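You operate a simulated robot arm through the tools that you are given. There is no shell and no other tool.

The job below is to be done with a simulated robot arm. You get a single attempt, and the scene is never put back.

Task
Put things in order on the small bench top. At the end: the white beads bottle stands where the blue one point five shim stood; the clear drain cup stands where the blue torque key stood; the blue one point five shim is on the small black tray; the blue torque key stands where the white beads bottle stood; whatever was shut is shut again. Leave all else as you found it, and nothing knocked over.
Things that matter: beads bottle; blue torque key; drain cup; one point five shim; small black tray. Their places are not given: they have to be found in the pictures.

The check looks at the end state, three seconds after you hand in, the way a careful person would. Anything else that was tipped, shoved, dropped, spilled or broken makes it a failure.

Robot
A 7-joint arm with a two-finger gripper, fixed in place. Base frame: the origin is on the floor under the middle of its stand, x ahead of it, y to its left, z up; the work surface is at about z = 0.86. Lengths are in m, angles in degrees, forces in N, time in s.
With the tool pointing down near the work surface it reaches from about 0.34 to 0.72 m from the base axis. Its first joint turns from -66.0 to 66.0 degrees. Payload 2.45 kg.
Tool frame: the origin (TCP) lies between the finger pads and is the grasp point; the fingertips stand 0.026 m ahead of it; z points along the fingers, y is the line along which they close. The gripper opens to 0.096 m; its body begins 0.069 m behind the TCP.
Orientation is that of the tool frame in the base frame, as a unit quaternion [x, y, z, w]. With the fingers straight down and closing along the base's y, the tool's x points along the base's -x, its y along +y and its z along -z.

Tools
- The arm moves only by the tool play_rows. Its arguments are lists of equal length, an entry for each row: "delta_pos": the shift along the base's x, y, z in m, a list of three; "rotation": the turn, a rotation vector about the base's x, y, z in degrees, a list of three. In form: {"delta_pos": [[dx, dy, dz], ...], "rotation": [[ax, ay, az], ...]}. A call has 1 to 20 rows; each row shifts and turns the commanded pose from where the row before left it. "grip" is the finger opening in m, from 0 to 0.096, set as the call begins (left out, the last holds). A row lasts 0.2 s, in which the tool goes at most 0.05 m and 8.6 degrees; a call with a longer step from one row to the next is refused whole, and so is a gripper value outside its range. Where a pose cannot be reached the arm comes as near as it can. A force on the tool above 40 N (or 10 N above the force at the start of the call, whichever is more), or a blocked arm, ends the call early, and 0.2 s more pass. The fingers move at their own pace (about 0.05 m/s each) and stop on an object; they squeeze with about 42 N. The grip force told is the motor's: it shows also when the fingers shut on nothing. Time passes only in rows, and 0.2 s behind the last, so rows that do not move let the fingers close. It gives the time, the measured TCP pose, the force on the tool (base axes), the opening and the grip force at its end, in the units of the frame above (readings bear some noise), with the torque about the TCP (base axes, N m) and any sound that the robot's microphone picked up, and new pictures: "show" is both (left out), scene, wrist or none.
- Cameras (640 x 400 px; columns grow to the right, rows downward): "scene" is fixed at [0.1669, -0.4045, 1.4164]; the picture's right is [0.73, -0.69, 0.00], its down [-0.37, -0.39, -0.85] and it looks along [0.58, 0.62, -0.53] (base axes); focal length 311 px, centre (320, 200). "wrist" rides on the gripper at [0.082, 0.003, -0.098] in the tool frame; the picture's right is [-0.04, 1.00, 0.00], its down [-0.73, -0.03, -0.68] and it looks along [-0.68, -0.03, 0.73] (tool axes); focal length 256 px, centre (320, 200).
- point_at(camera, pixels): there is no depth. For up to 12 entries [column, row, z] of the newest picture of that camera ("zoom" is the newest enlarged one), the place [x, y] in the base frame at which the ray of that pixel passes the height z, good to about 0.002 m, but the place of the scene camera against the robot may be out by one fixed shift of up to 0.025 m in any direction. The clock stands still meanwhile.
- zoom(camera, box): a new picture of the part [left, top, right, bottom] of that camera's present view, enlarged. The clock stands still meanwhile.
- close_job(): hands the job in; it is judged then, once.

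Open the gripper and draw the arm clear of the work before you hand the job in, unless the task says otherwise.

The tools are called as a command line: name --argument value ..., lists and objects as JSON in quotes. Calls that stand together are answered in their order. play_rows: Moves the arm, as the interface text tells. Its arguments: {"type":"object","properties":{"delta_pos":{"type":"array","items":{"type":"array","items":{"type":"number"}}},"rotation":{"type":"array","items":{"type":"array","items":{"type":"number"}}},"grip":{"type":"number"},"show":{"type":"string","enum":["both","scene","wrist","none"]}},"required":["delta_pos","rotation"]} The other tools are called the same way: point_at (camera, pixels) gives the place at which the rays of pixels pass given heights; zoom (camera, box) takes an enlarged picture of a part of a camera's view; close_job () hands the job in.

At the start:

```text
time_s: 0.0
tcp_pos: [0.3998, 0.2682, 1.1178]
ee_rot: [0.0, 1.0, 0.001, 0.0]
contact_force: [-0.1, -1.4, 0.3]
ft_torque: [-0.01, 0.01, 0.02]
grip_width: 0.0958
grip_force: 0.1
```

scene: 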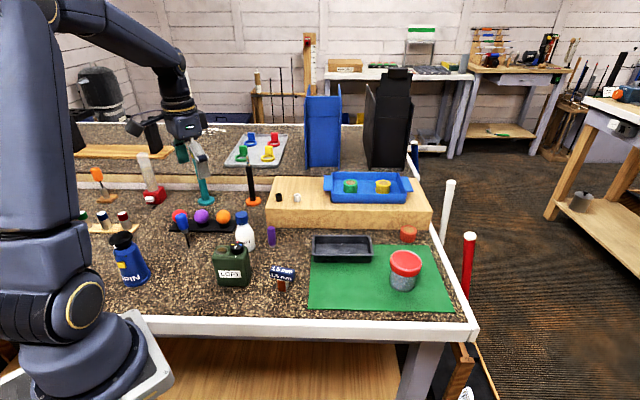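
wrist: 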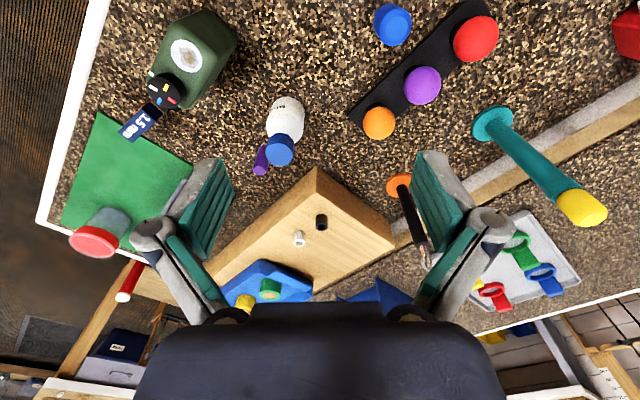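

The first pictures show a cluttered bench: a white bottle near scene (244,230), a dark shim near (282,277), a black tray near (342,248). I enlarge the regions to identify each thing.

zoom --camera "scene" --box '[160, 190, 320, 300]'

zoom --camera "scene" --box '[290, 160, 480, 320]'

zoom --camera "scene" --box '[70, 120, 300, 290]'

zoom --camera "wrist" --box '[50, 0, 350, 260]'

```text
3.64 times, centred on (240, 245) of scene
```

zoom: 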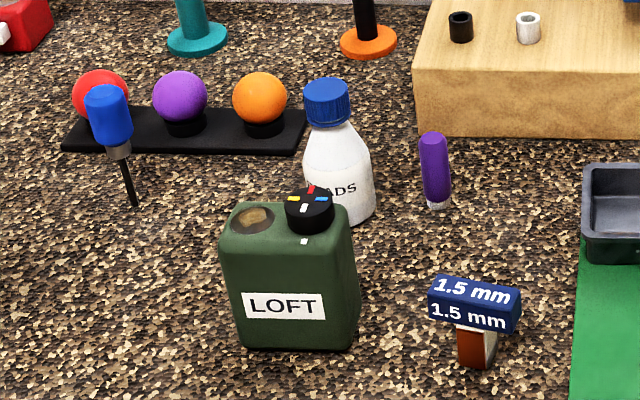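

```text
2.50 times, centred on (385, 240) of scene
```

zoom: 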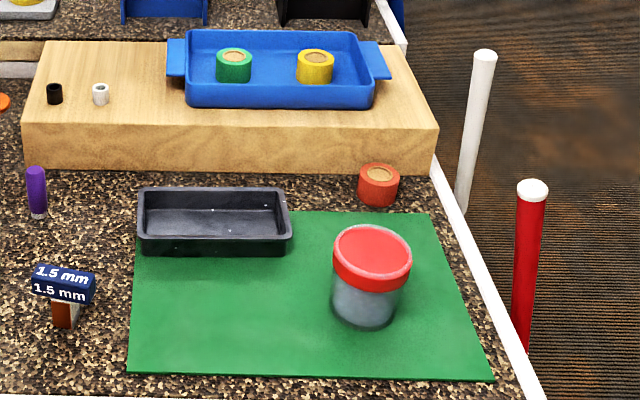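

```text
2.35 times, centred on (185, 205) of scene
```

zoom: 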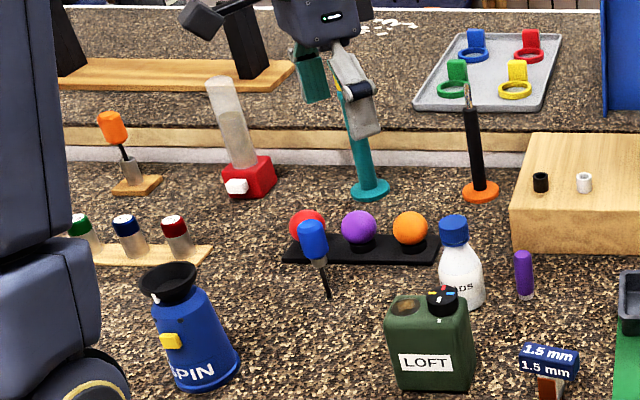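

```text
1.54 times, centred on (200, 130) of wrist
```

zoom: 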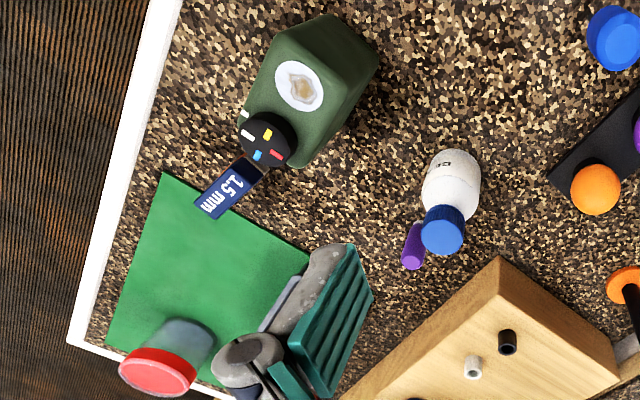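

I need finer detail of the blue handled tool near (182,228), the red-based clear tube near (152,180) and the red-topped jar near (404,270). I enlarge those.

zoom --camera "scene" --box '[160, 200, 224, 260]'

zoom --camera "scene" --box '[70, 140, 180, 240]'

zoom --camera "scene" --box '[370, 220, 450, 300]'

zoom --camera "scene" --box '[200, 60, 420, 200]'

zoom --camera "wrist" --box '[340, 0, 640, 260]'

```text
6.67 times, centred on (192, 230) of scene
```

zoom: 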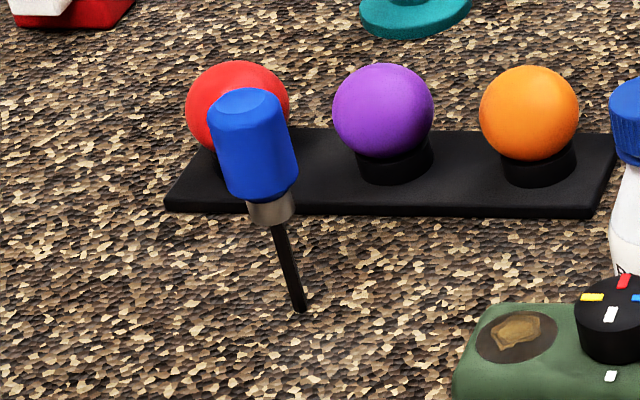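

```text
4.00 times, centred on (125, 190) of scene
```

zoom: 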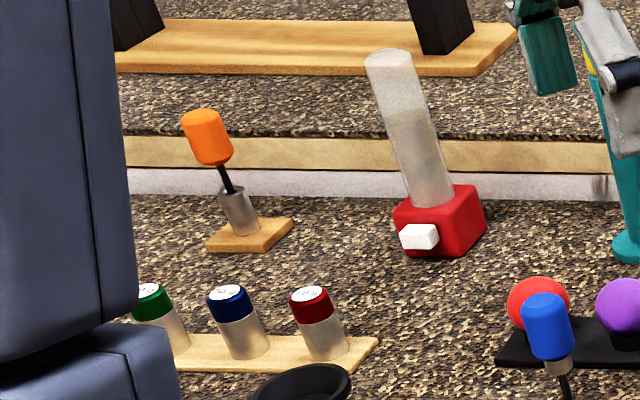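

```text
5.00 times, centred on (410, 260) of scene
```

zoom: 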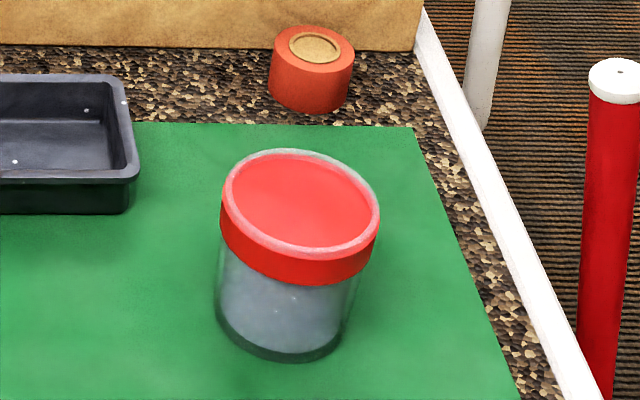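

```text
2.86 times, centred on (310, 130) of scene
```

zoom: 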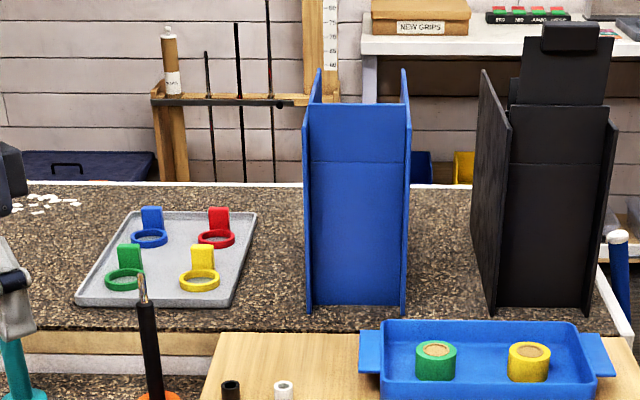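

```text
1.54 times, centred on (490, 130) of wrist
```

zoom: 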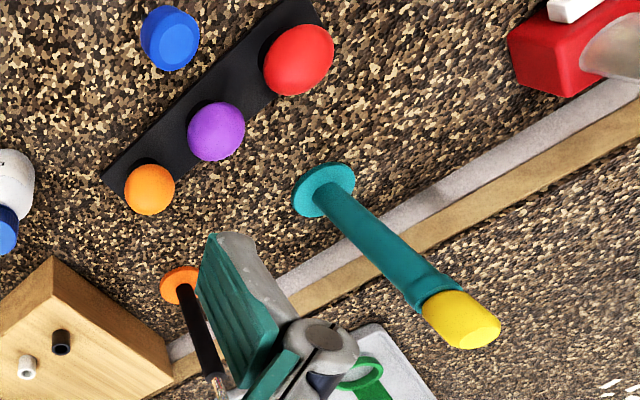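

I ask for positions of the main items on the bench plane, so I know what is within reach.

point_at --camera "scene" --pixels '[[190, 246, 0.86], [247, 246, 0.86], [281, 288, 0.86], [343, 258, 0.86], [402, 286, 0.86], [324, 168, 0.86], [386, 168, 0.86], [152, 202, 0.86], [106, 200, 0.86], [206, 202, 0.86], [253, 203, 0.86], [255, 150, 0.86]]'

point_at --camera "wrist" --pixels '[[392, 25, 0.96], [281, 150, 0.98], [140, 122, 0.9], [95, 240, 0.95], [300, 240, 0.92], [322, 222, 0.92], [262, 160, 0.9], [166, 90, 0.97], [400, 185, 0.86], [493, 122, 0.86], [316, 172, 0.91], [394, 250, 0.91]]'

zoom --camera "scene" --box '[100, 220, 200, 300]'

zoom --camera "scene" --box '[260, 250, 310, 300]'

```text
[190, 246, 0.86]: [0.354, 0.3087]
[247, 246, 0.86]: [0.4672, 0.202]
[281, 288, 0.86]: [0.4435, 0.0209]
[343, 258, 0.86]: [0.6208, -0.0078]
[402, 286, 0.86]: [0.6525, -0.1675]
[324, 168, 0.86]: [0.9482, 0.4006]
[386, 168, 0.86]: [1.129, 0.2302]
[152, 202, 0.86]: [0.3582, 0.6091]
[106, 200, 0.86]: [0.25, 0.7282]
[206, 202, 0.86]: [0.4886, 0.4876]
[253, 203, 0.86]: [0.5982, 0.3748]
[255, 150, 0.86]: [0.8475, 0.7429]
```

```text
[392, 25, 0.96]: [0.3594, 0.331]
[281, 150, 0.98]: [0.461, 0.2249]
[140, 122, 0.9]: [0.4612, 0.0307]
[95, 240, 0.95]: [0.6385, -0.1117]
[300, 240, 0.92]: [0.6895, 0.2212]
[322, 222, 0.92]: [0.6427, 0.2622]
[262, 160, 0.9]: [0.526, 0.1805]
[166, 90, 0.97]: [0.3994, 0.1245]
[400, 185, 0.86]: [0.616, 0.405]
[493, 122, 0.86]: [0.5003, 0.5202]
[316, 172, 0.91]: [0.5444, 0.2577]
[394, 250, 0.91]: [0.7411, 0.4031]
```

```text
5.00 times, centred on (150, 260) of scene
```

zoom: 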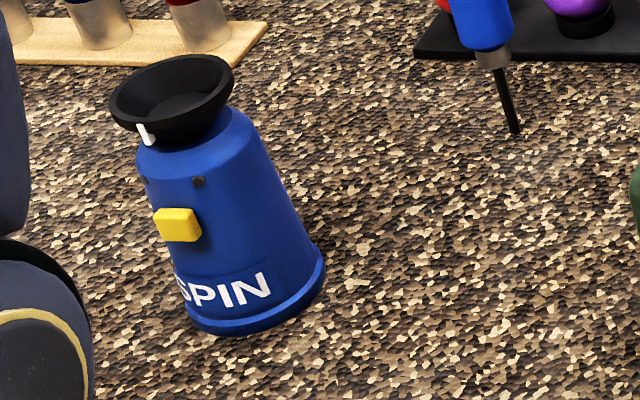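

```text
8.00 times, centred on (285, 275) of scene
```

zoom: 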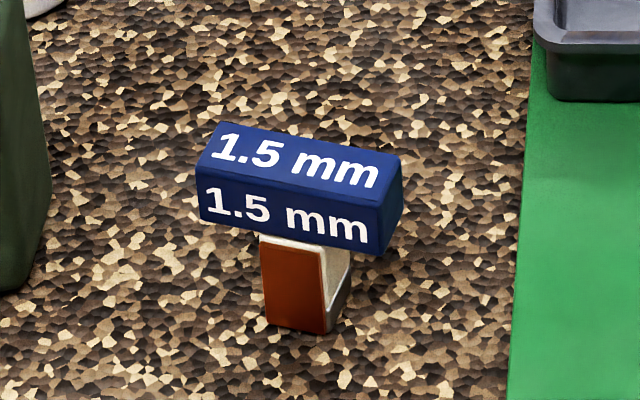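

The only closed thing near is the red-capped clear jar at scene (404,270), about (0.66,-0.15); the clear drain cup may be that or inside it. I move the arm high over to the right to look at it with the wrist camera.

play_rows --delta_pos '[[0.005, -0.045, 0.005], [0.005, -0.045, 0.005], [0.005, -0.045, 0.005], [0.005, -0.045, 0.005], [0.005, -0.045, 0.005], [0.005, -0.045, 0], [0.005, -0.045, 0], [0.005, -0.045, 0], [0, -0.04, 0], [0, 0, 0]]' --rotation '[[0, 0, 0], [0, 0, 0], [0, 0, 0], [0, 0, 0], [0, 0, 0], [0, 0, 0], [0, 0, 0], [0, 0, 0], [0, 0, 0], [0, 0, 0]]' --grip 0.096 --show "both"

```text
time_s: 2.2
tcp_pos: [0.4402, -0.1328, 1.1393]
ee_rot: [0.0, 1.0, 0.0, 0.0]
contact_force: [-0.1, -0.4, -0.5]
ft_torque: [0.02, 0.02, 0.01]
grip_width: 0.0959
grip_force: 0.2
```

scene: 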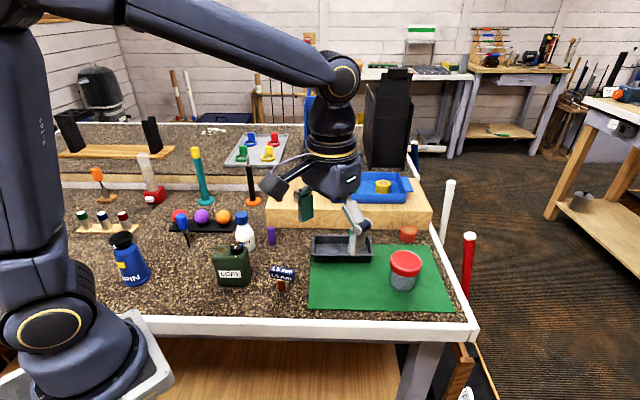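
wrist: 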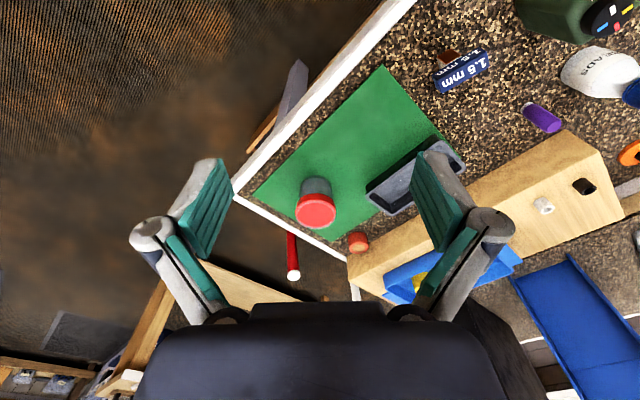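

The jar is in view near wrist (316,205). I enlarge it and the shim and tray in both views.

zoom --camera "wrist" --box '[270, 150, 370, 250]'

zoom --camera "wrist" --box '[400, 30, 640, 180]'

zoom --camera "scene" --box '[60, 130, 260, 270]'

zoom --camera "scene" --box '[120, 60, 300, 180]'

```text
4.00 times, centred on (320, 200) of wrist
```

zoom: 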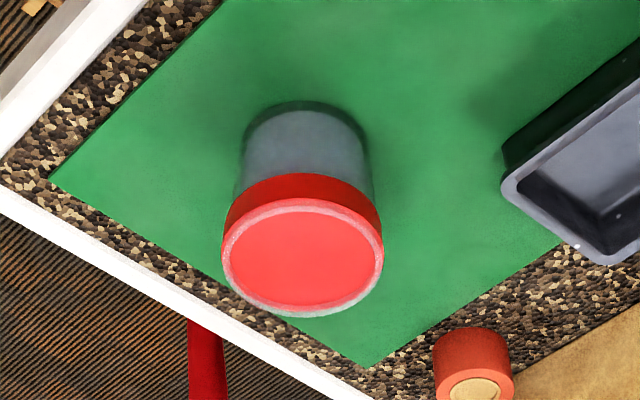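

```text
2.67 times, centred on (520, 105) of wrist
```

zoom: 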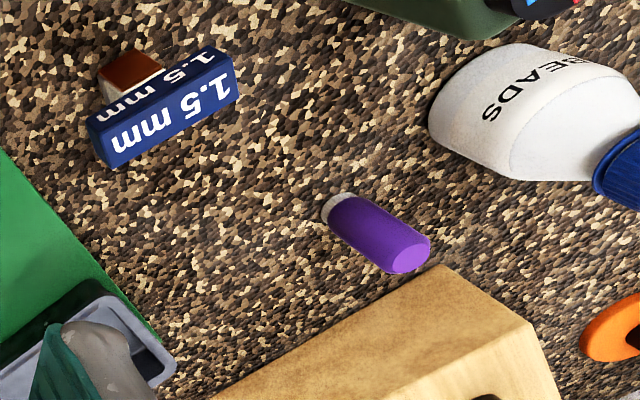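

```text
2.86 times, centred on (160, 200) of scene
```

zoom: 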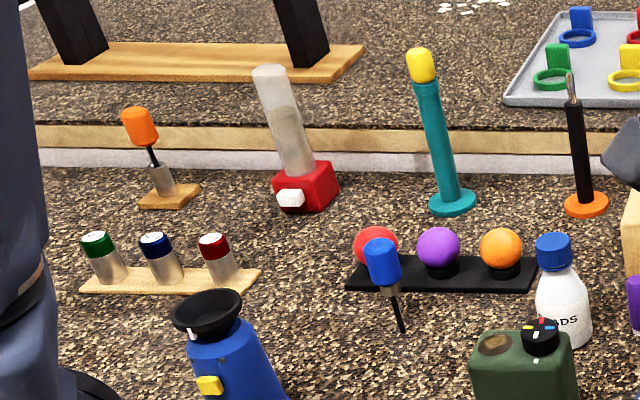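

```text
3.33 times, centred on (210, 120) of scene
```

zoom: 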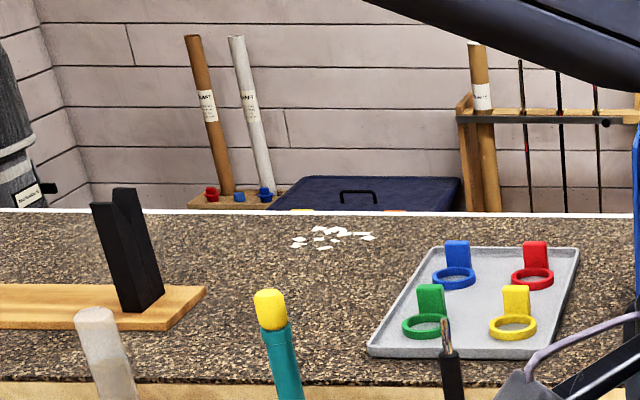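

The jar at wrist (316,205) has a red top and a grey thing inside a clear wall; I move closer and lower for a better view of it.

play_rows --delta_pos '[[0.03, 0, -0.03], [0.03, 0, -0.03], [0.02, 0, -0.02], [0, 0, 0]]' --rotation '[[0, 0, 0], [0, 0, 0], [0, 0, 0], [0, 0, 0]]' --show "wrist"

zoom --camera "wrist" --box '[240, 120, 400, 280]'

```text
time_s: 3.2
tcp_pos: [0.5188, -0.1327, 1.0595]
ee_rot: [-0.001, 1.0, 0.0, 0.0]
contact_force: [-1.0, -0.1, -0.5]
ft_torque: [0.02, 0.01, -0.02]
grip_width: 0.0959
grip_force: 0.0
```

wrist: 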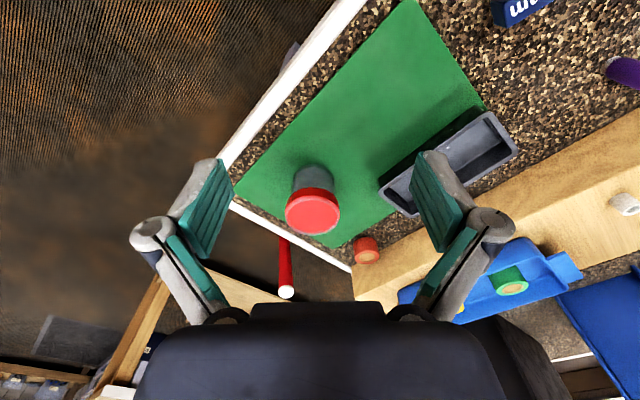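

```text
2.50 times, centred on (320, 200) of wrist
```

zoom: 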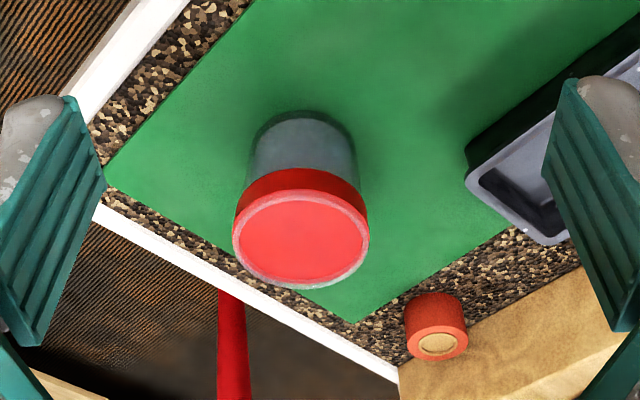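

The view from above doesn't settle what is inside, so I tilt the tool by 30 degrees to look at the jar (wrist (313,195)) more from the side, staying well short of it.

play_rows --delta_pos '[[-0.005, 0, -0.02], [-0.005, 0, -0.02], [-0.005, 0, -0.02], [-0.005, 0, -0.02], [0, 0, -0.01], [0, 0, 0]]' --rotation '[[0, -8, 0], [0, -8, 0], [0, -8, 0], [0, -8, 0], [0, 0, 0], [0, 0, 0]]' --show "wrist"

zoom --camera "wrist" --box '[240, 100, 400, 260]'

```text
time_s: 4.6
tcp_pos: [0.5005, -0.1304, 0.9724]
ee_rot: [0.0, 0.961, 0.0, 0.276]
contact_force: [-0.6, -0.3, 0.4]
ft_torque: [0.04, -0.02, -0.03]
grip_width: 0.0958
grip_force: 0.1
```

wrist: 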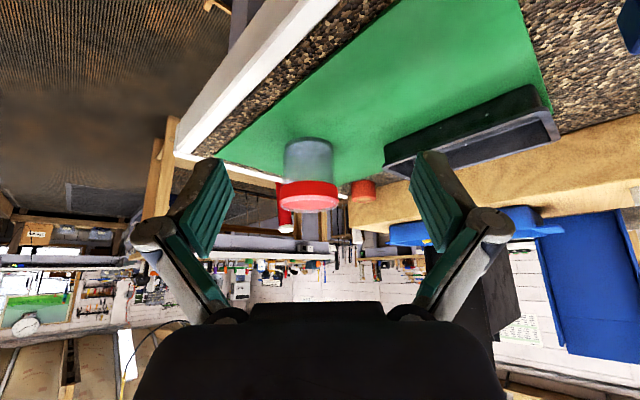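

```text
2.50 times, centred on (320, 180) of wrist
```

zoom: 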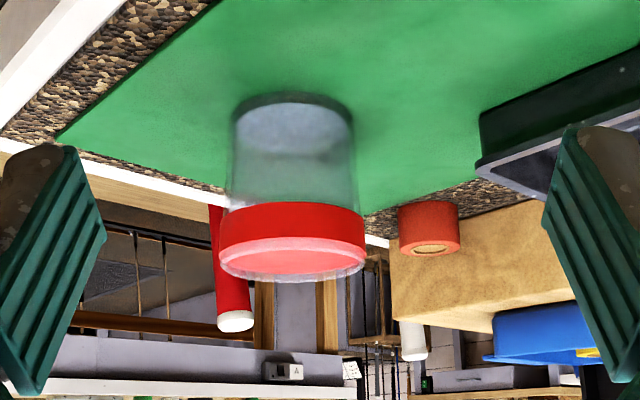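

Now the jar (wrist (309,175)) looks like a clear cup with a red band and clear rim. I get positions of it and the tray, and enlarge more tightly.

point_at --camera "wrist" --pixels '[[309, 140, 0.861], [285, 152, 0.861], [333, 152, 0.861], [280, 205, 0.95], [338, 205, 0.95], [384, 160, 0.89], [550, 112, 0.89], [363, 190, 0.9]]'

zoom --camera "wrist" --box '[270, 125, 350, 220]'

zoom --camera "wrist" --box '[370, 70, 570, 190]'

```text
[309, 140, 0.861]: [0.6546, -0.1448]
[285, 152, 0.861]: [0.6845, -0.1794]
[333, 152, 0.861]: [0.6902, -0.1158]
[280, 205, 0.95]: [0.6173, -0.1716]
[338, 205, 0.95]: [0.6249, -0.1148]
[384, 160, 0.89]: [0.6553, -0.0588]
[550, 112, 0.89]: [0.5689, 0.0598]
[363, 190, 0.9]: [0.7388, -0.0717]
```

```text
4.21 times, centred on (310, 172) of wrist
```

zoom: 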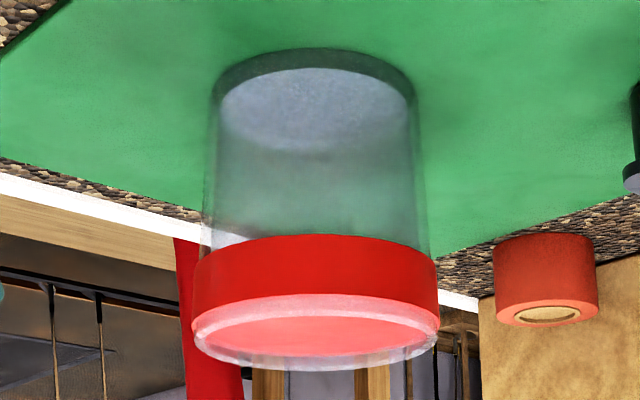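

```text
3.20 times, centred on (470, 130) of wrist
```

zoom: 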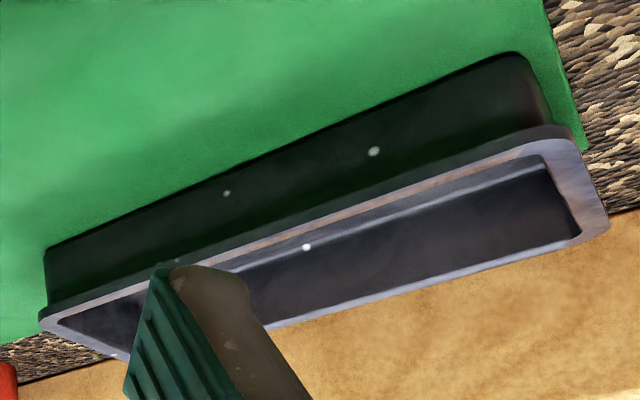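

The jar looks like a single clear cup with a red ring and an empty, bluish floor. I measure its height from ray crossings at the near and far rim.

point_at --camera "wrist" --pixels '[[309, 196, 0.93], [309, 196, 0.94], [309, 196, 0.95], [309, 212, 0.93], [309, 212, 0.94], [309, 212, 0.95], [309, 187, 0.92], [309, 187, 0.93], [309, 187, 0.94]]'

zoom --camera "wrist" --box '[280, 175, 340, 215]'

zoom --camera "scene" --box '[385, 245, 425, 295]'

```text
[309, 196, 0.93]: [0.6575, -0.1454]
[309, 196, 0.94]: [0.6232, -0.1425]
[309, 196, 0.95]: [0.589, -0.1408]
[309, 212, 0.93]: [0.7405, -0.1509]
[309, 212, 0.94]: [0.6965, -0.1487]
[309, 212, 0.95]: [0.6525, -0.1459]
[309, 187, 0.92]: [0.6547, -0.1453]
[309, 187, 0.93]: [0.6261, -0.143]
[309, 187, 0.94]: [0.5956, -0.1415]
```

```text
10.00 times, centred on (310, 195) of wrist
```

zoom: 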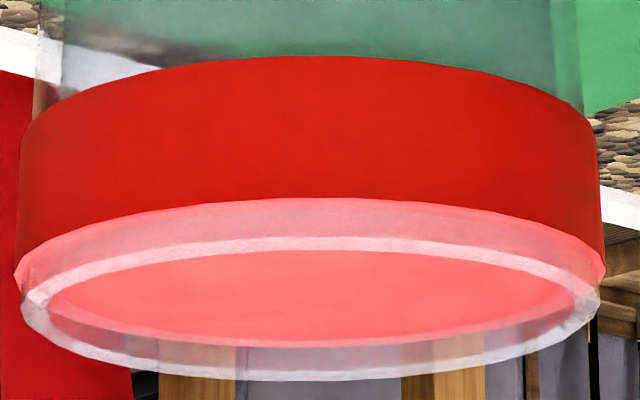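

```text
8.00 times, centred on (405, 270) of scene
```

zoom: 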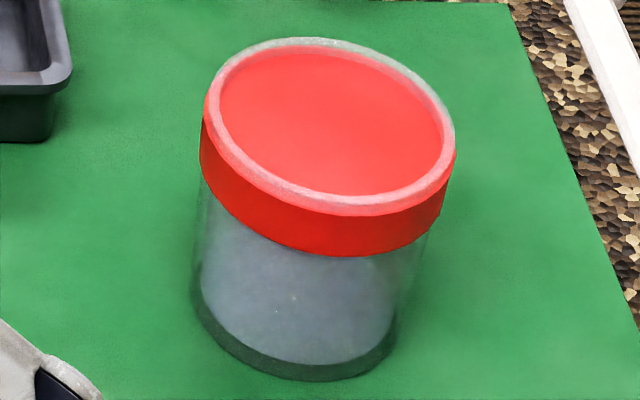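

The cup has a red lid-like ring with a clear raised rim, nothing visible inside. Before deciding it is the drain cup, I survey the left side of the bench: I raise, undo the tilt and swing left with a yaw.

play_rows --delta_pos '[[-0.01, 0, 0.04], [-0.01, 0, 0.04], [-0.01, 0.02, 0.04], [-0.01, 0.04, 0.02], [-0.01, 0.045, 0.01], [-0.01, 0.045, 0], [-0.01, 0.045, 0], [-0.01, 0.045, 0], [-0.01, 0.045, 0], [-0.01, 0.045, 0], [0, 0.045, 0], [0, 0, 0]]' --rotation '[[0, 8, 0], [0, 8, 0], [0, 8, 0], [0, 8, 0], [0, 0, 7], [0, 0, 7], [0, 0, 7], [0, 0, 7], [0, 0, 7], [0, 0, 7], [0, 0, 7], [0, 0, 0]]' --show "both"

```text
time_s: 7.2
tcp_pos: [0.3996, 0.2466, 1.1221]
ee_rot: [-0.416, 0.91, 0.0, 0.0]
contact_force: [-0.1, -0.5, -0.7]
ft_torque: [-0.01, -0.01, -0.01]
grip_width: 0.0962
grip_force: 0.1
```

scene: 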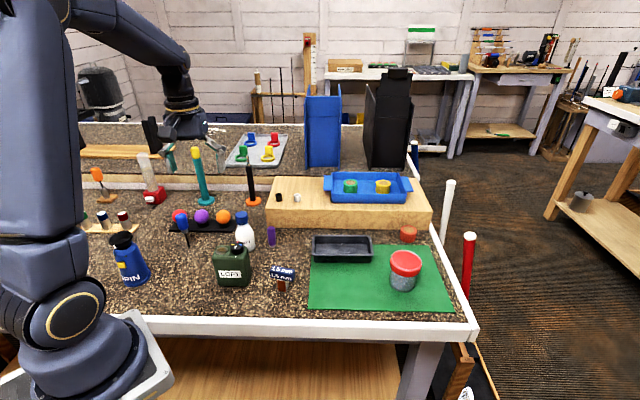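
wrist: 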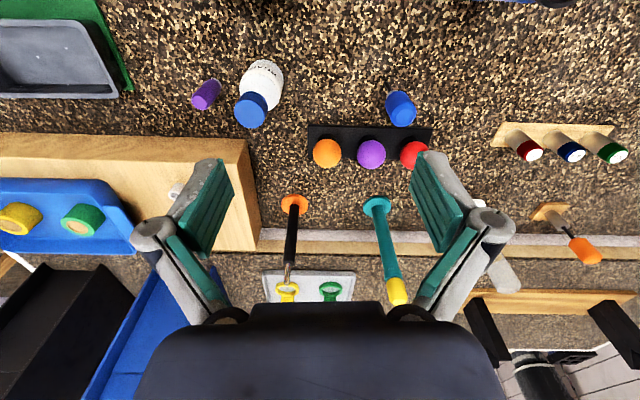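

The yawed view lines up with the bench. I enlarge the tray, purple item, key and racks in the wrist view.

zoom --camera "wrist" --box '[0, 0, 140, 120]'

zoom --camera "wrist" --box '[170, 40, 300, 140]'

zoom --camera "wrist" --box '[350, 60, 450, 160]'

zoom --camera "wrist" --box '[440, 100, 640, 300]'

```text
3.33 times, centred on (70, 60) of wrist
```

zoom: 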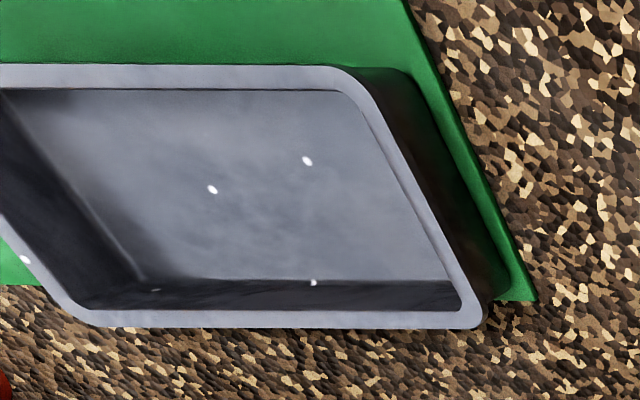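

```text
4.00 times, centred on (235, 90) of wrist
```

zoom: 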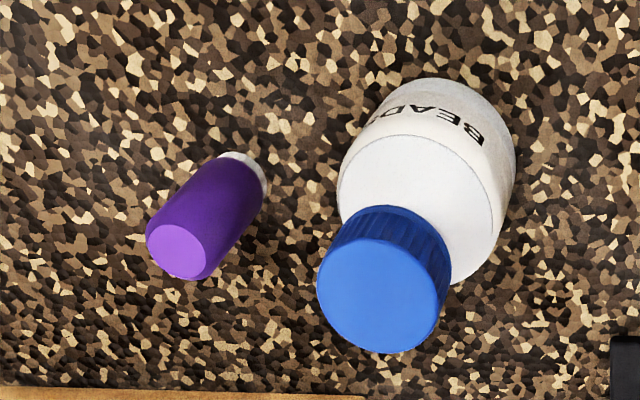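

```text
4.00 times, centred on (400, 110) of wrist
```

zoom: 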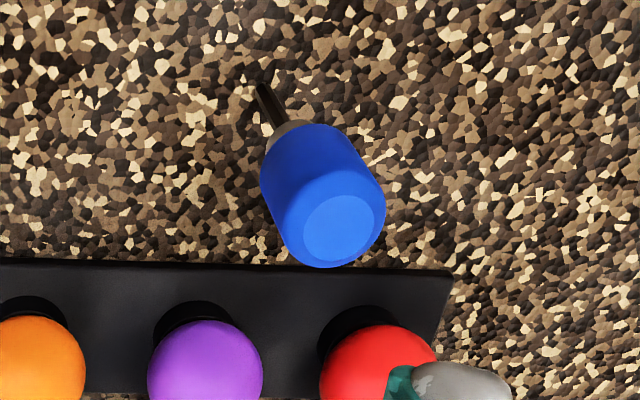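

```text
2.00 times, centred on (540, 200) of wrist
```

zoom: 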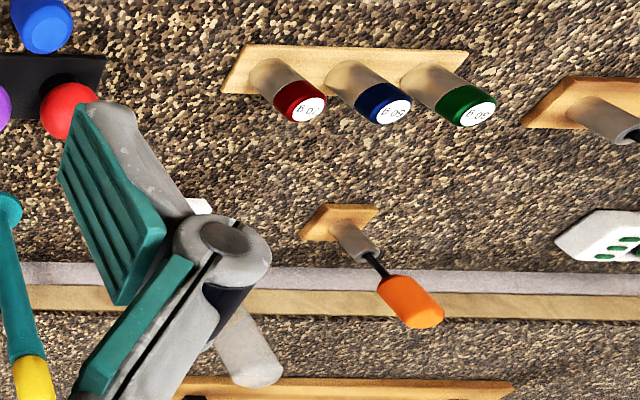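

No other clear cup shows up within reach: the left side has vials, the orange key and the red-based tube only. I go back for a level side view of the clear cup to see whether it is one thing or something shut inside another.

play_rows --delta_pos '[[0.01, -0.045, 0], [0.01, -0.045, 0], [0.01, -0.045, 0], [0.01, -0.045, 0], [0.01, -0.045, 0], [0.01, -0.045, 0], [0.01, -0.045, 0], [0.01, -0.045, 0], [0.0, -0.03, 0], [0, 0, -0.03], [0, 0, -0.04], [0, 0, -0.04], [0, 0, -0.04], [0, 0, -0.04], [0, 0, -0.02], [0, 0, 0]]' --rotation '[[0, 0, -7], [0, 0, -7], [0, 0, -7], [0, 0, -7], [0, 0, -7], [0, 0, -7], [0, 0, -7], [0, 0, 0], [0, -5, 0], [0, -8, 0], [0, -8, 0], [0, -8, 0], [0, -8, 0], [0, -8, 0], [0, 0, 0], [0, 0, 0]]' --show "wrist"

zoom --camera "wrist" --box '[260, 120, 380, 220]'

```text
time_s: 10.6
tcp_pos: [0.4816, -0.1407, 0.9288]
ee_rot: [-0.006, 0.934, 0.019, 0.356]
contact_force: [0.4, 0.2, -0.2]
ft_torque: [-0.02, -0.01, -0.01]
grip_width: 0.0961
grip_force: 0.1
out of reach, approached as far as the arm can: row 13
```

wrist: 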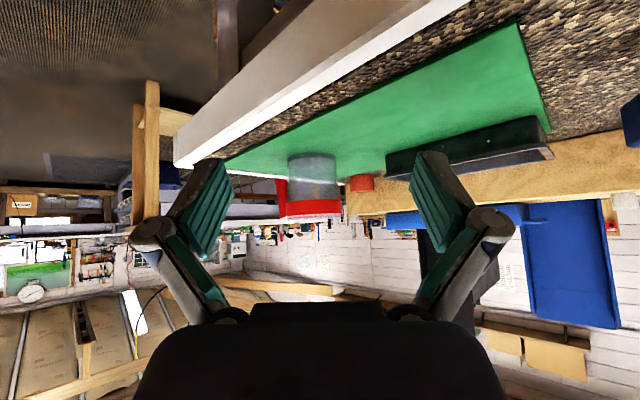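

```text
4.00 times, centred on (320, 170) of wrist
```

zoom: 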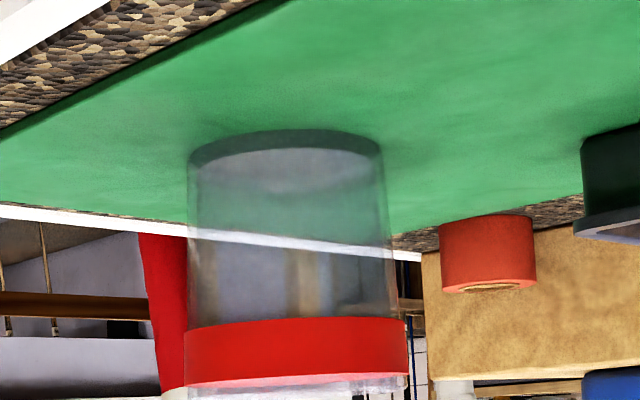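

The side view shows the cup body is clear and empty, slightly tapered, with the red ring at its top. I still want to check the other things that could be "shut" (SPIN device, LOFT can, wood block), so I enlarge them in the scene view.

zoom --camera "scene" --box '[205, 225, 265, 295]'

zoom --camera "scene" --box '[100, 222, 160, 292]'

zoom --camera "scene" --box '[260, 165, 440, 245]'

zoom --camera "scene" --box '[125, 145, 175, 210]'

```text
5.71 times, centred on (235, 260) of scene
```

zoom: 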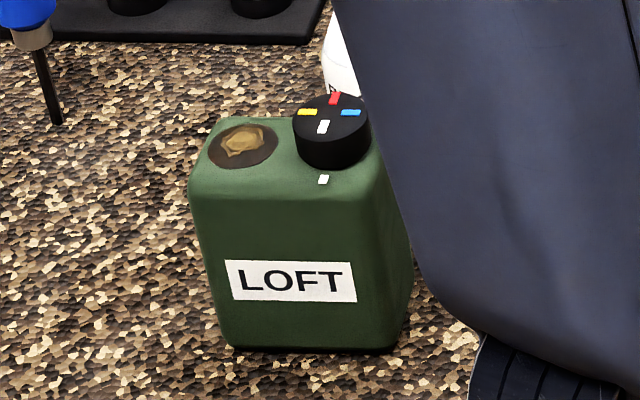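

```text
5.71 times, centred on (130, 257) of scene
```

zoom: 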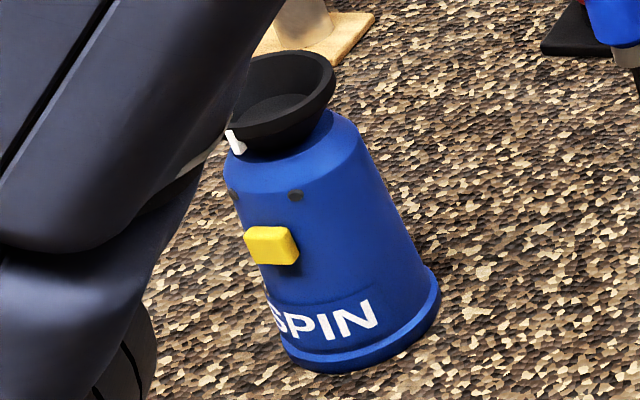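

```text
3.56 times, centred on (350, 205) of scene
```

zoom: 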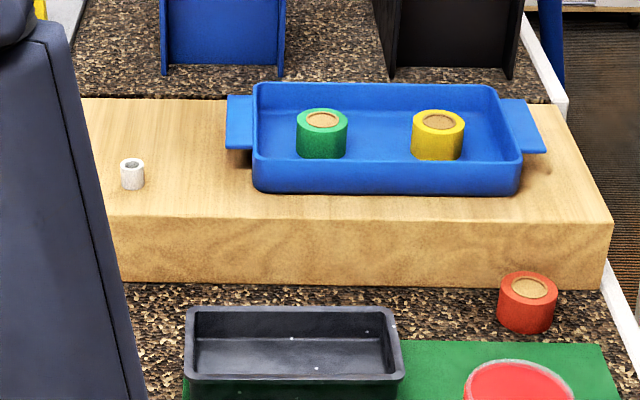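

```text
6.15 times, centred on (150, 178) of scene
```

zoom: 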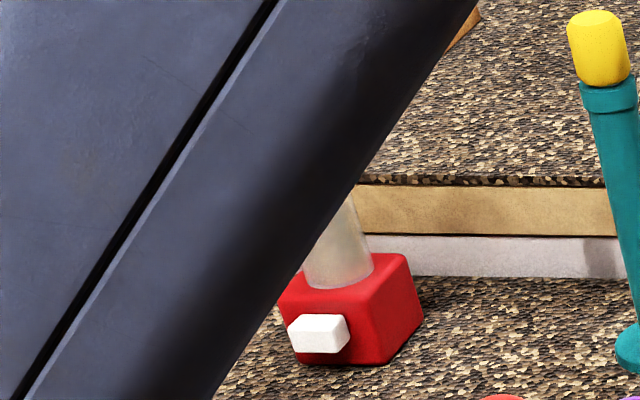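

I take the clear cup on the mat as the drain cup; the other containers don't look like they hold anything needed. Now I raise the tool, undo the tilt and go above the shim with a yaw of about -42 degrees to measure it.

play_rows --delta_pos '[[-0.01, 0, 0.04], [-0.01, 0, 0.04], [-0.01, 0.01, 0.04], [-0.01, 0.03, 0.02], [-0.01, 0.03, 0.0], [0, 0.03, 0], [0, 0.03, 0], [0, 0.03, 0], [0, 0.03, 0], [0, 0, 0]]' --rotation '[[0, 8, 0], [0, 8, 0], [0, 8, 0], [0, 8, 0], [0, 8, 0], [0, 5, 0], [0, 0, -8], [0, 0, -8], [0, 0, -8], [0, 0, 0]]' --show "wrist"

```text
time_s: 12.8
tcp_pos: [0.4298, 0.0495, 1.0689]
ee_rot: [0.209, 0.977, 0.026, -0.025]
contact_force: [-0.5, 0.4, -0.2]
ft_torque: [0.0, -0.02, -0.06]
grip_width: 0.096
grip_force: 0.1
```

wrist: 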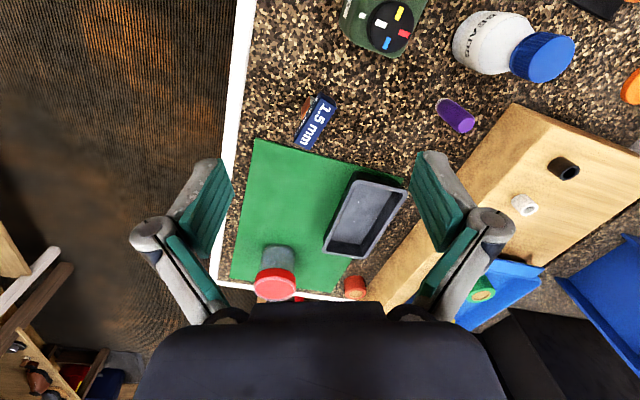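

The shim sits near wrist (315,122), and readings show a small residual tilt (about 3.5, 2.2 degrees). I correct it, add the remaining yaw, and come somewhat closer to the shim.

play_rows --delta_pos '[[0, 0, 0], [-0.01, -0.005, -0.02], [-0.02, -0.005, -0.02], [-0.02, 0, -0.03], [0, 0, 0]]' --rotation '[[-3.5, -2.2, 0], [0, 0, -8], [0, 0, -8], [0, 0, -2], [0, 0, 0]]' --show "wrist"

zoom --camera "wrist" --box '[240, 80, 440, 240]'

```text
time_s: 14.0
tcp_pos: [0.381, 0.0414, 0.9974]
ee_rot: [0.36, 0.933, 0.0, 0.001]
contact_force: [0.2, -0.5, -0.8]
ft_torque: [0.0, 0.01, 0.02]
grip_width: 0.096
grip_force: 0.1
```

wrist: 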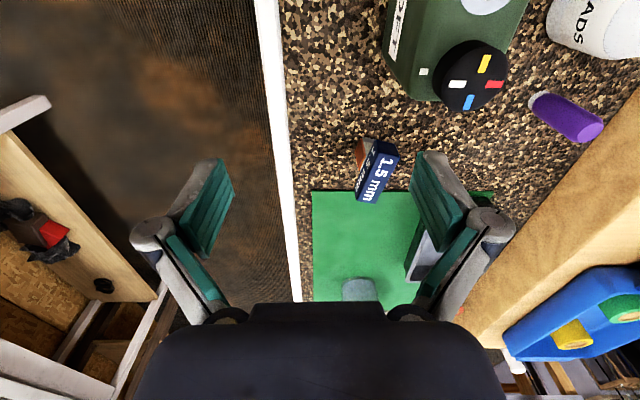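

```text
2.50 times, centred on (340, 160) of wrist
```

zoom: 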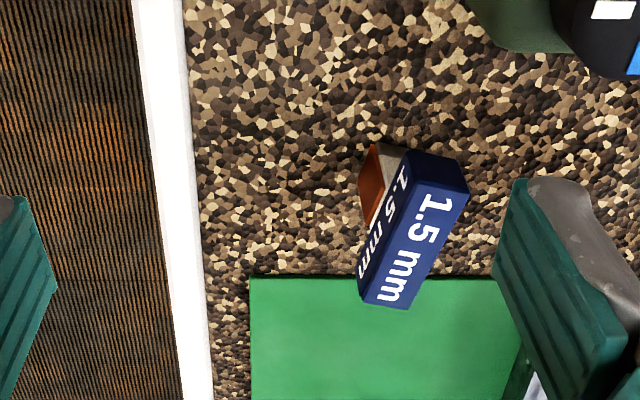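

I enlarge the shim further to pick its corners.

zoom --camera "wrist" --box '[345, 130, 409, 210]'

zoom --camera "scene" --box '[262, 258, 302, 298]'

```text
5.00 times, centred on (377, 170) of wrist
```

zoom: 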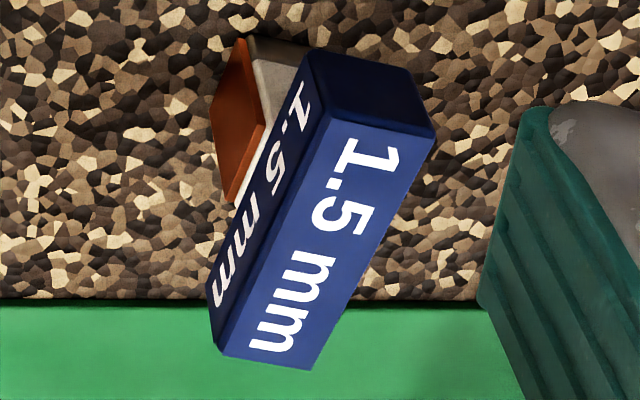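

```text
10.00 times, centred on (282, 278) of scene
```

zoom: 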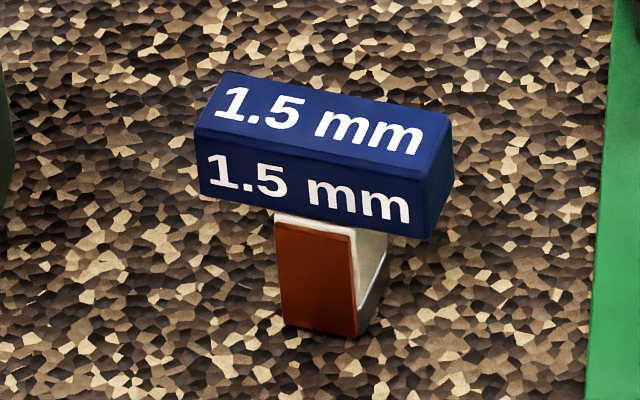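

I convert the corner picks to wrist pixels and ask for their places at candidate heights.

point_at --camera "wrist" --pixels '[[361, 137.6, 0.86], [355.4, 152, 0.86], [379.6, 153.6, 0.905], [400, 157.4, 0.905], [375, 204, 0.905], [357, 201, 0.905], [374.6, 139.6, 0.89], [394, 143.6, 0.89], [379.6, 153.6, 0.895], [375, 204, 0.895], [354.4, 188, 0.89], [366, 126, 0.86]]'

point_at --camera "scene" --pixels '[[278.3, 290.5, 0.86], [285.5, 291.5, 0.86], [288.5, 286, 0.86], [269.7, 272.6, 0.9], [293.5, 276.5, 0.9], [295.3, 269.5, 0.9], [272.5, 265.3, 0.9], [269.7, 272.6, 0.91], [293.5, 276.5, 0.91]]'

```text
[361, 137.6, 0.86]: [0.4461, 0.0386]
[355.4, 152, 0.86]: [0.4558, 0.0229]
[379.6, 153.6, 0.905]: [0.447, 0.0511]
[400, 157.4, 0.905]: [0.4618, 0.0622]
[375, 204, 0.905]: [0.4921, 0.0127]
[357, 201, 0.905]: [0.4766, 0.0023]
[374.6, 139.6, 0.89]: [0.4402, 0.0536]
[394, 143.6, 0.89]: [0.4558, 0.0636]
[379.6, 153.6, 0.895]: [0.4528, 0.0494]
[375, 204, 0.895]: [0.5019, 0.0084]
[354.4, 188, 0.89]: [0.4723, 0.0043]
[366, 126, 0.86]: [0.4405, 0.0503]
```

```text
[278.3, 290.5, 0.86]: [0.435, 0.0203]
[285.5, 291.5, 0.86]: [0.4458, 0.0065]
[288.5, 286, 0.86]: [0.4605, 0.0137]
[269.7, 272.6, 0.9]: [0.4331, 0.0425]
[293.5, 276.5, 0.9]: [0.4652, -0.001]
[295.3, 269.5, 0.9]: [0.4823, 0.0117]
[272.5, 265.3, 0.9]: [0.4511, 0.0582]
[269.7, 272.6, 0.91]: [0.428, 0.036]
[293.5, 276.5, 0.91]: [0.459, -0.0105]
```

The shim's block measures about 54 x 18 mm, centre about (0.464, 0.034), top near z 0.912, long axis at about -59 degrees. I now get the positions of the LOFT can, tray, bottle and other neighbours for clearance.

point_at --camera "scene" --pixels '[[248.2, 285.7, 0.86], [251, 272.5, 0.86], [219, 285, 0.86], [311.8, 236, 0.886], [370.2, 235.2, 0.886], [373.8, 256, 0.886], [311, 256, 0.886], [313, 262, 0.861], [372, 262, 0.861]]'

point_at --camera "wrist" --pixels '[[440, 82, 0.975], [440, 82, 0.965], [508, 62, 0.975], [475, 108, 0.96], [415, 100, 0.86], [540, 45, 0.86], [560, 48, 0.86], [532, 98, 0.86]]'

zoom --camera "wrist" --box '[370, 0, 640, 160]'

```text
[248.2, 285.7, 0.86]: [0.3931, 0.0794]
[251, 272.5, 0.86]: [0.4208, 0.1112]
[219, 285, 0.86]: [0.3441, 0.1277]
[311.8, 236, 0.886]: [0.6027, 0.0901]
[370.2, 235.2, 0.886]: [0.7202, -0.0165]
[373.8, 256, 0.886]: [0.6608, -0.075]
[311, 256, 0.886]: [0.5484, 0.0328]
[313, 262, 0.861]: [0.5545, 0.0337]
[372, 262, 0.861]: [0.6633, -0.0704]
```

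```text
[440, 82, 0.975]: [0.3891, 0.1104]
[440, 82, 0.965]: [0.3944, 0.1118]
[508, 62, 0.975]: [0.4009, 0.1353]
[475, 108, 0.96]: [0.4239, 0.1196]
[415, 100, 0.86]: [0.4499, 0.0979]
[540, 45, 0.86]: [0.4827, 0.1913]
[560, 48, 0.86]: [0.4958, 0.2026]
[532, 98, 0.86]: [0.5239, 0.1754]
```

```text
2.37 times, centred on (505, 80) of wrist
```

zoom: 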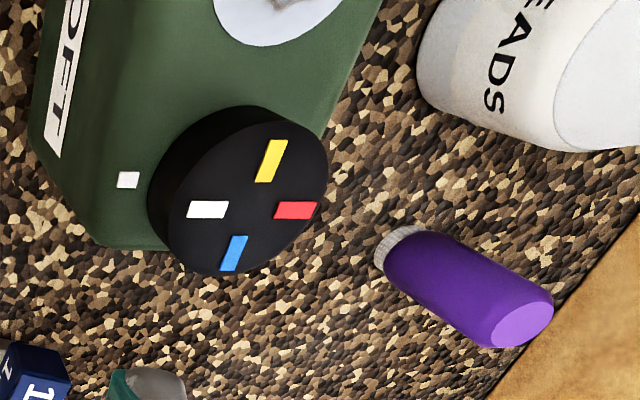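

The can's nearest corner is about 8 cm from the shim and its knob top is near z 0.95, so a grip across the shim's 18 mm width at yaw -59 is clear. I move above the shim with the fingers opened to about 0.06.

play_rows --delta_pos '[[0.03, 0, 0], [0.03, -0.004, 0], [0.023, -0.0034, -0.01], [0, 0, -0.02], [0, 0, 0]]' --rotation '[[0, 0, -8], [0, 0, -8], [0, 0, -0.8], [0, 0, 0], [0, 0, 0]]' --grip 0.07 --show "both"

zoom --camera "wrist" --box '[220, 80, 420, 240]'

```text
time_s: 15.2
tcp_pos: [0.4646, 0.0359, 0.9667]
ee_rot: [0.492, 0.87, -0.001, 0.0]
contact_force: [-0.1, -0.2, -0.5]
ft_torque: [-0.04, -0.01, 0.01]
grip_width: 0.07
grip_force: 0.0
```

scene: 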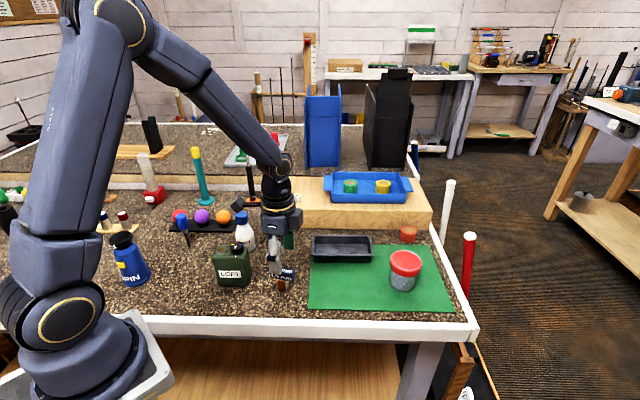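
wrist: 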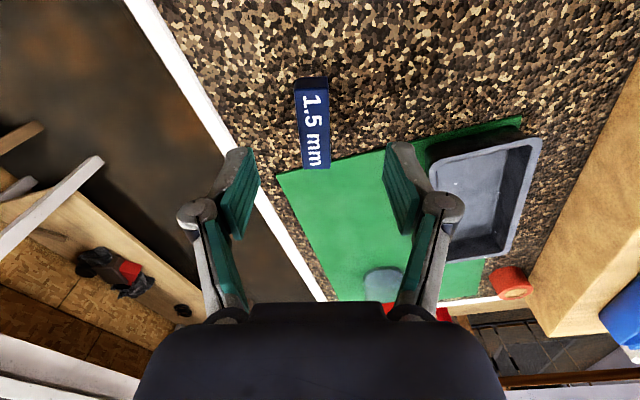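

```text
2.50 times, centred on (320, 160) of wrist
```

zoom: 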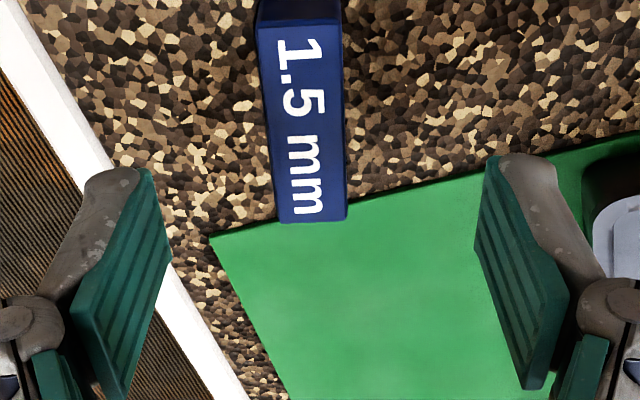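

The block appears centred near wrist (315,128), slightly left of the finger midline. I compute its corners at the two candidate top heights.

point_at --camera "wrist" --pixels '[[294.4, 91.2, 0.912], [328, 88.8, 0.912], [304, 168.8, 0.912], [330.8, 166, 0.912], [294.4, 91.2, 0.907], [328, 88.8, 0.907], [304, 168.8, 0.907], [330.8, 166, 0.907]]'

zoom --camera "wrist" --box '[280, 65, 350, 180]'

```text
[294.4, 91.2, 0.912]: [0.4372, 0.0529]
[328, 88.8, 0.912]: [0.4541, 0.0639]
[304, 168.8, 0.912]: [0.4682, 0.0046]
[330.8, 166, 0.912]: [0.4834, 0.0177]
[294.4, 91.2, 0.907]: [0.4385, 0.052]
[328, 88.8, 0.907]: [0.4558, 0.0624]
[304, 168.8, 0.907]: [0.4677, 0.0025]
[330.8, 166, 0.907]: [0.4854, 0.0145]
```

```text
3.48 times, centred on (315, 122) of wrist
```

zoom: 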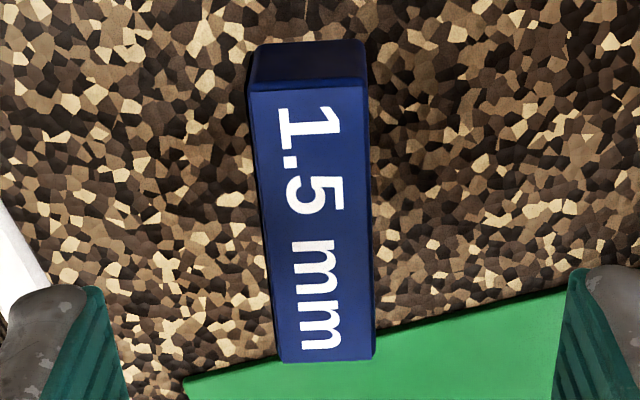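

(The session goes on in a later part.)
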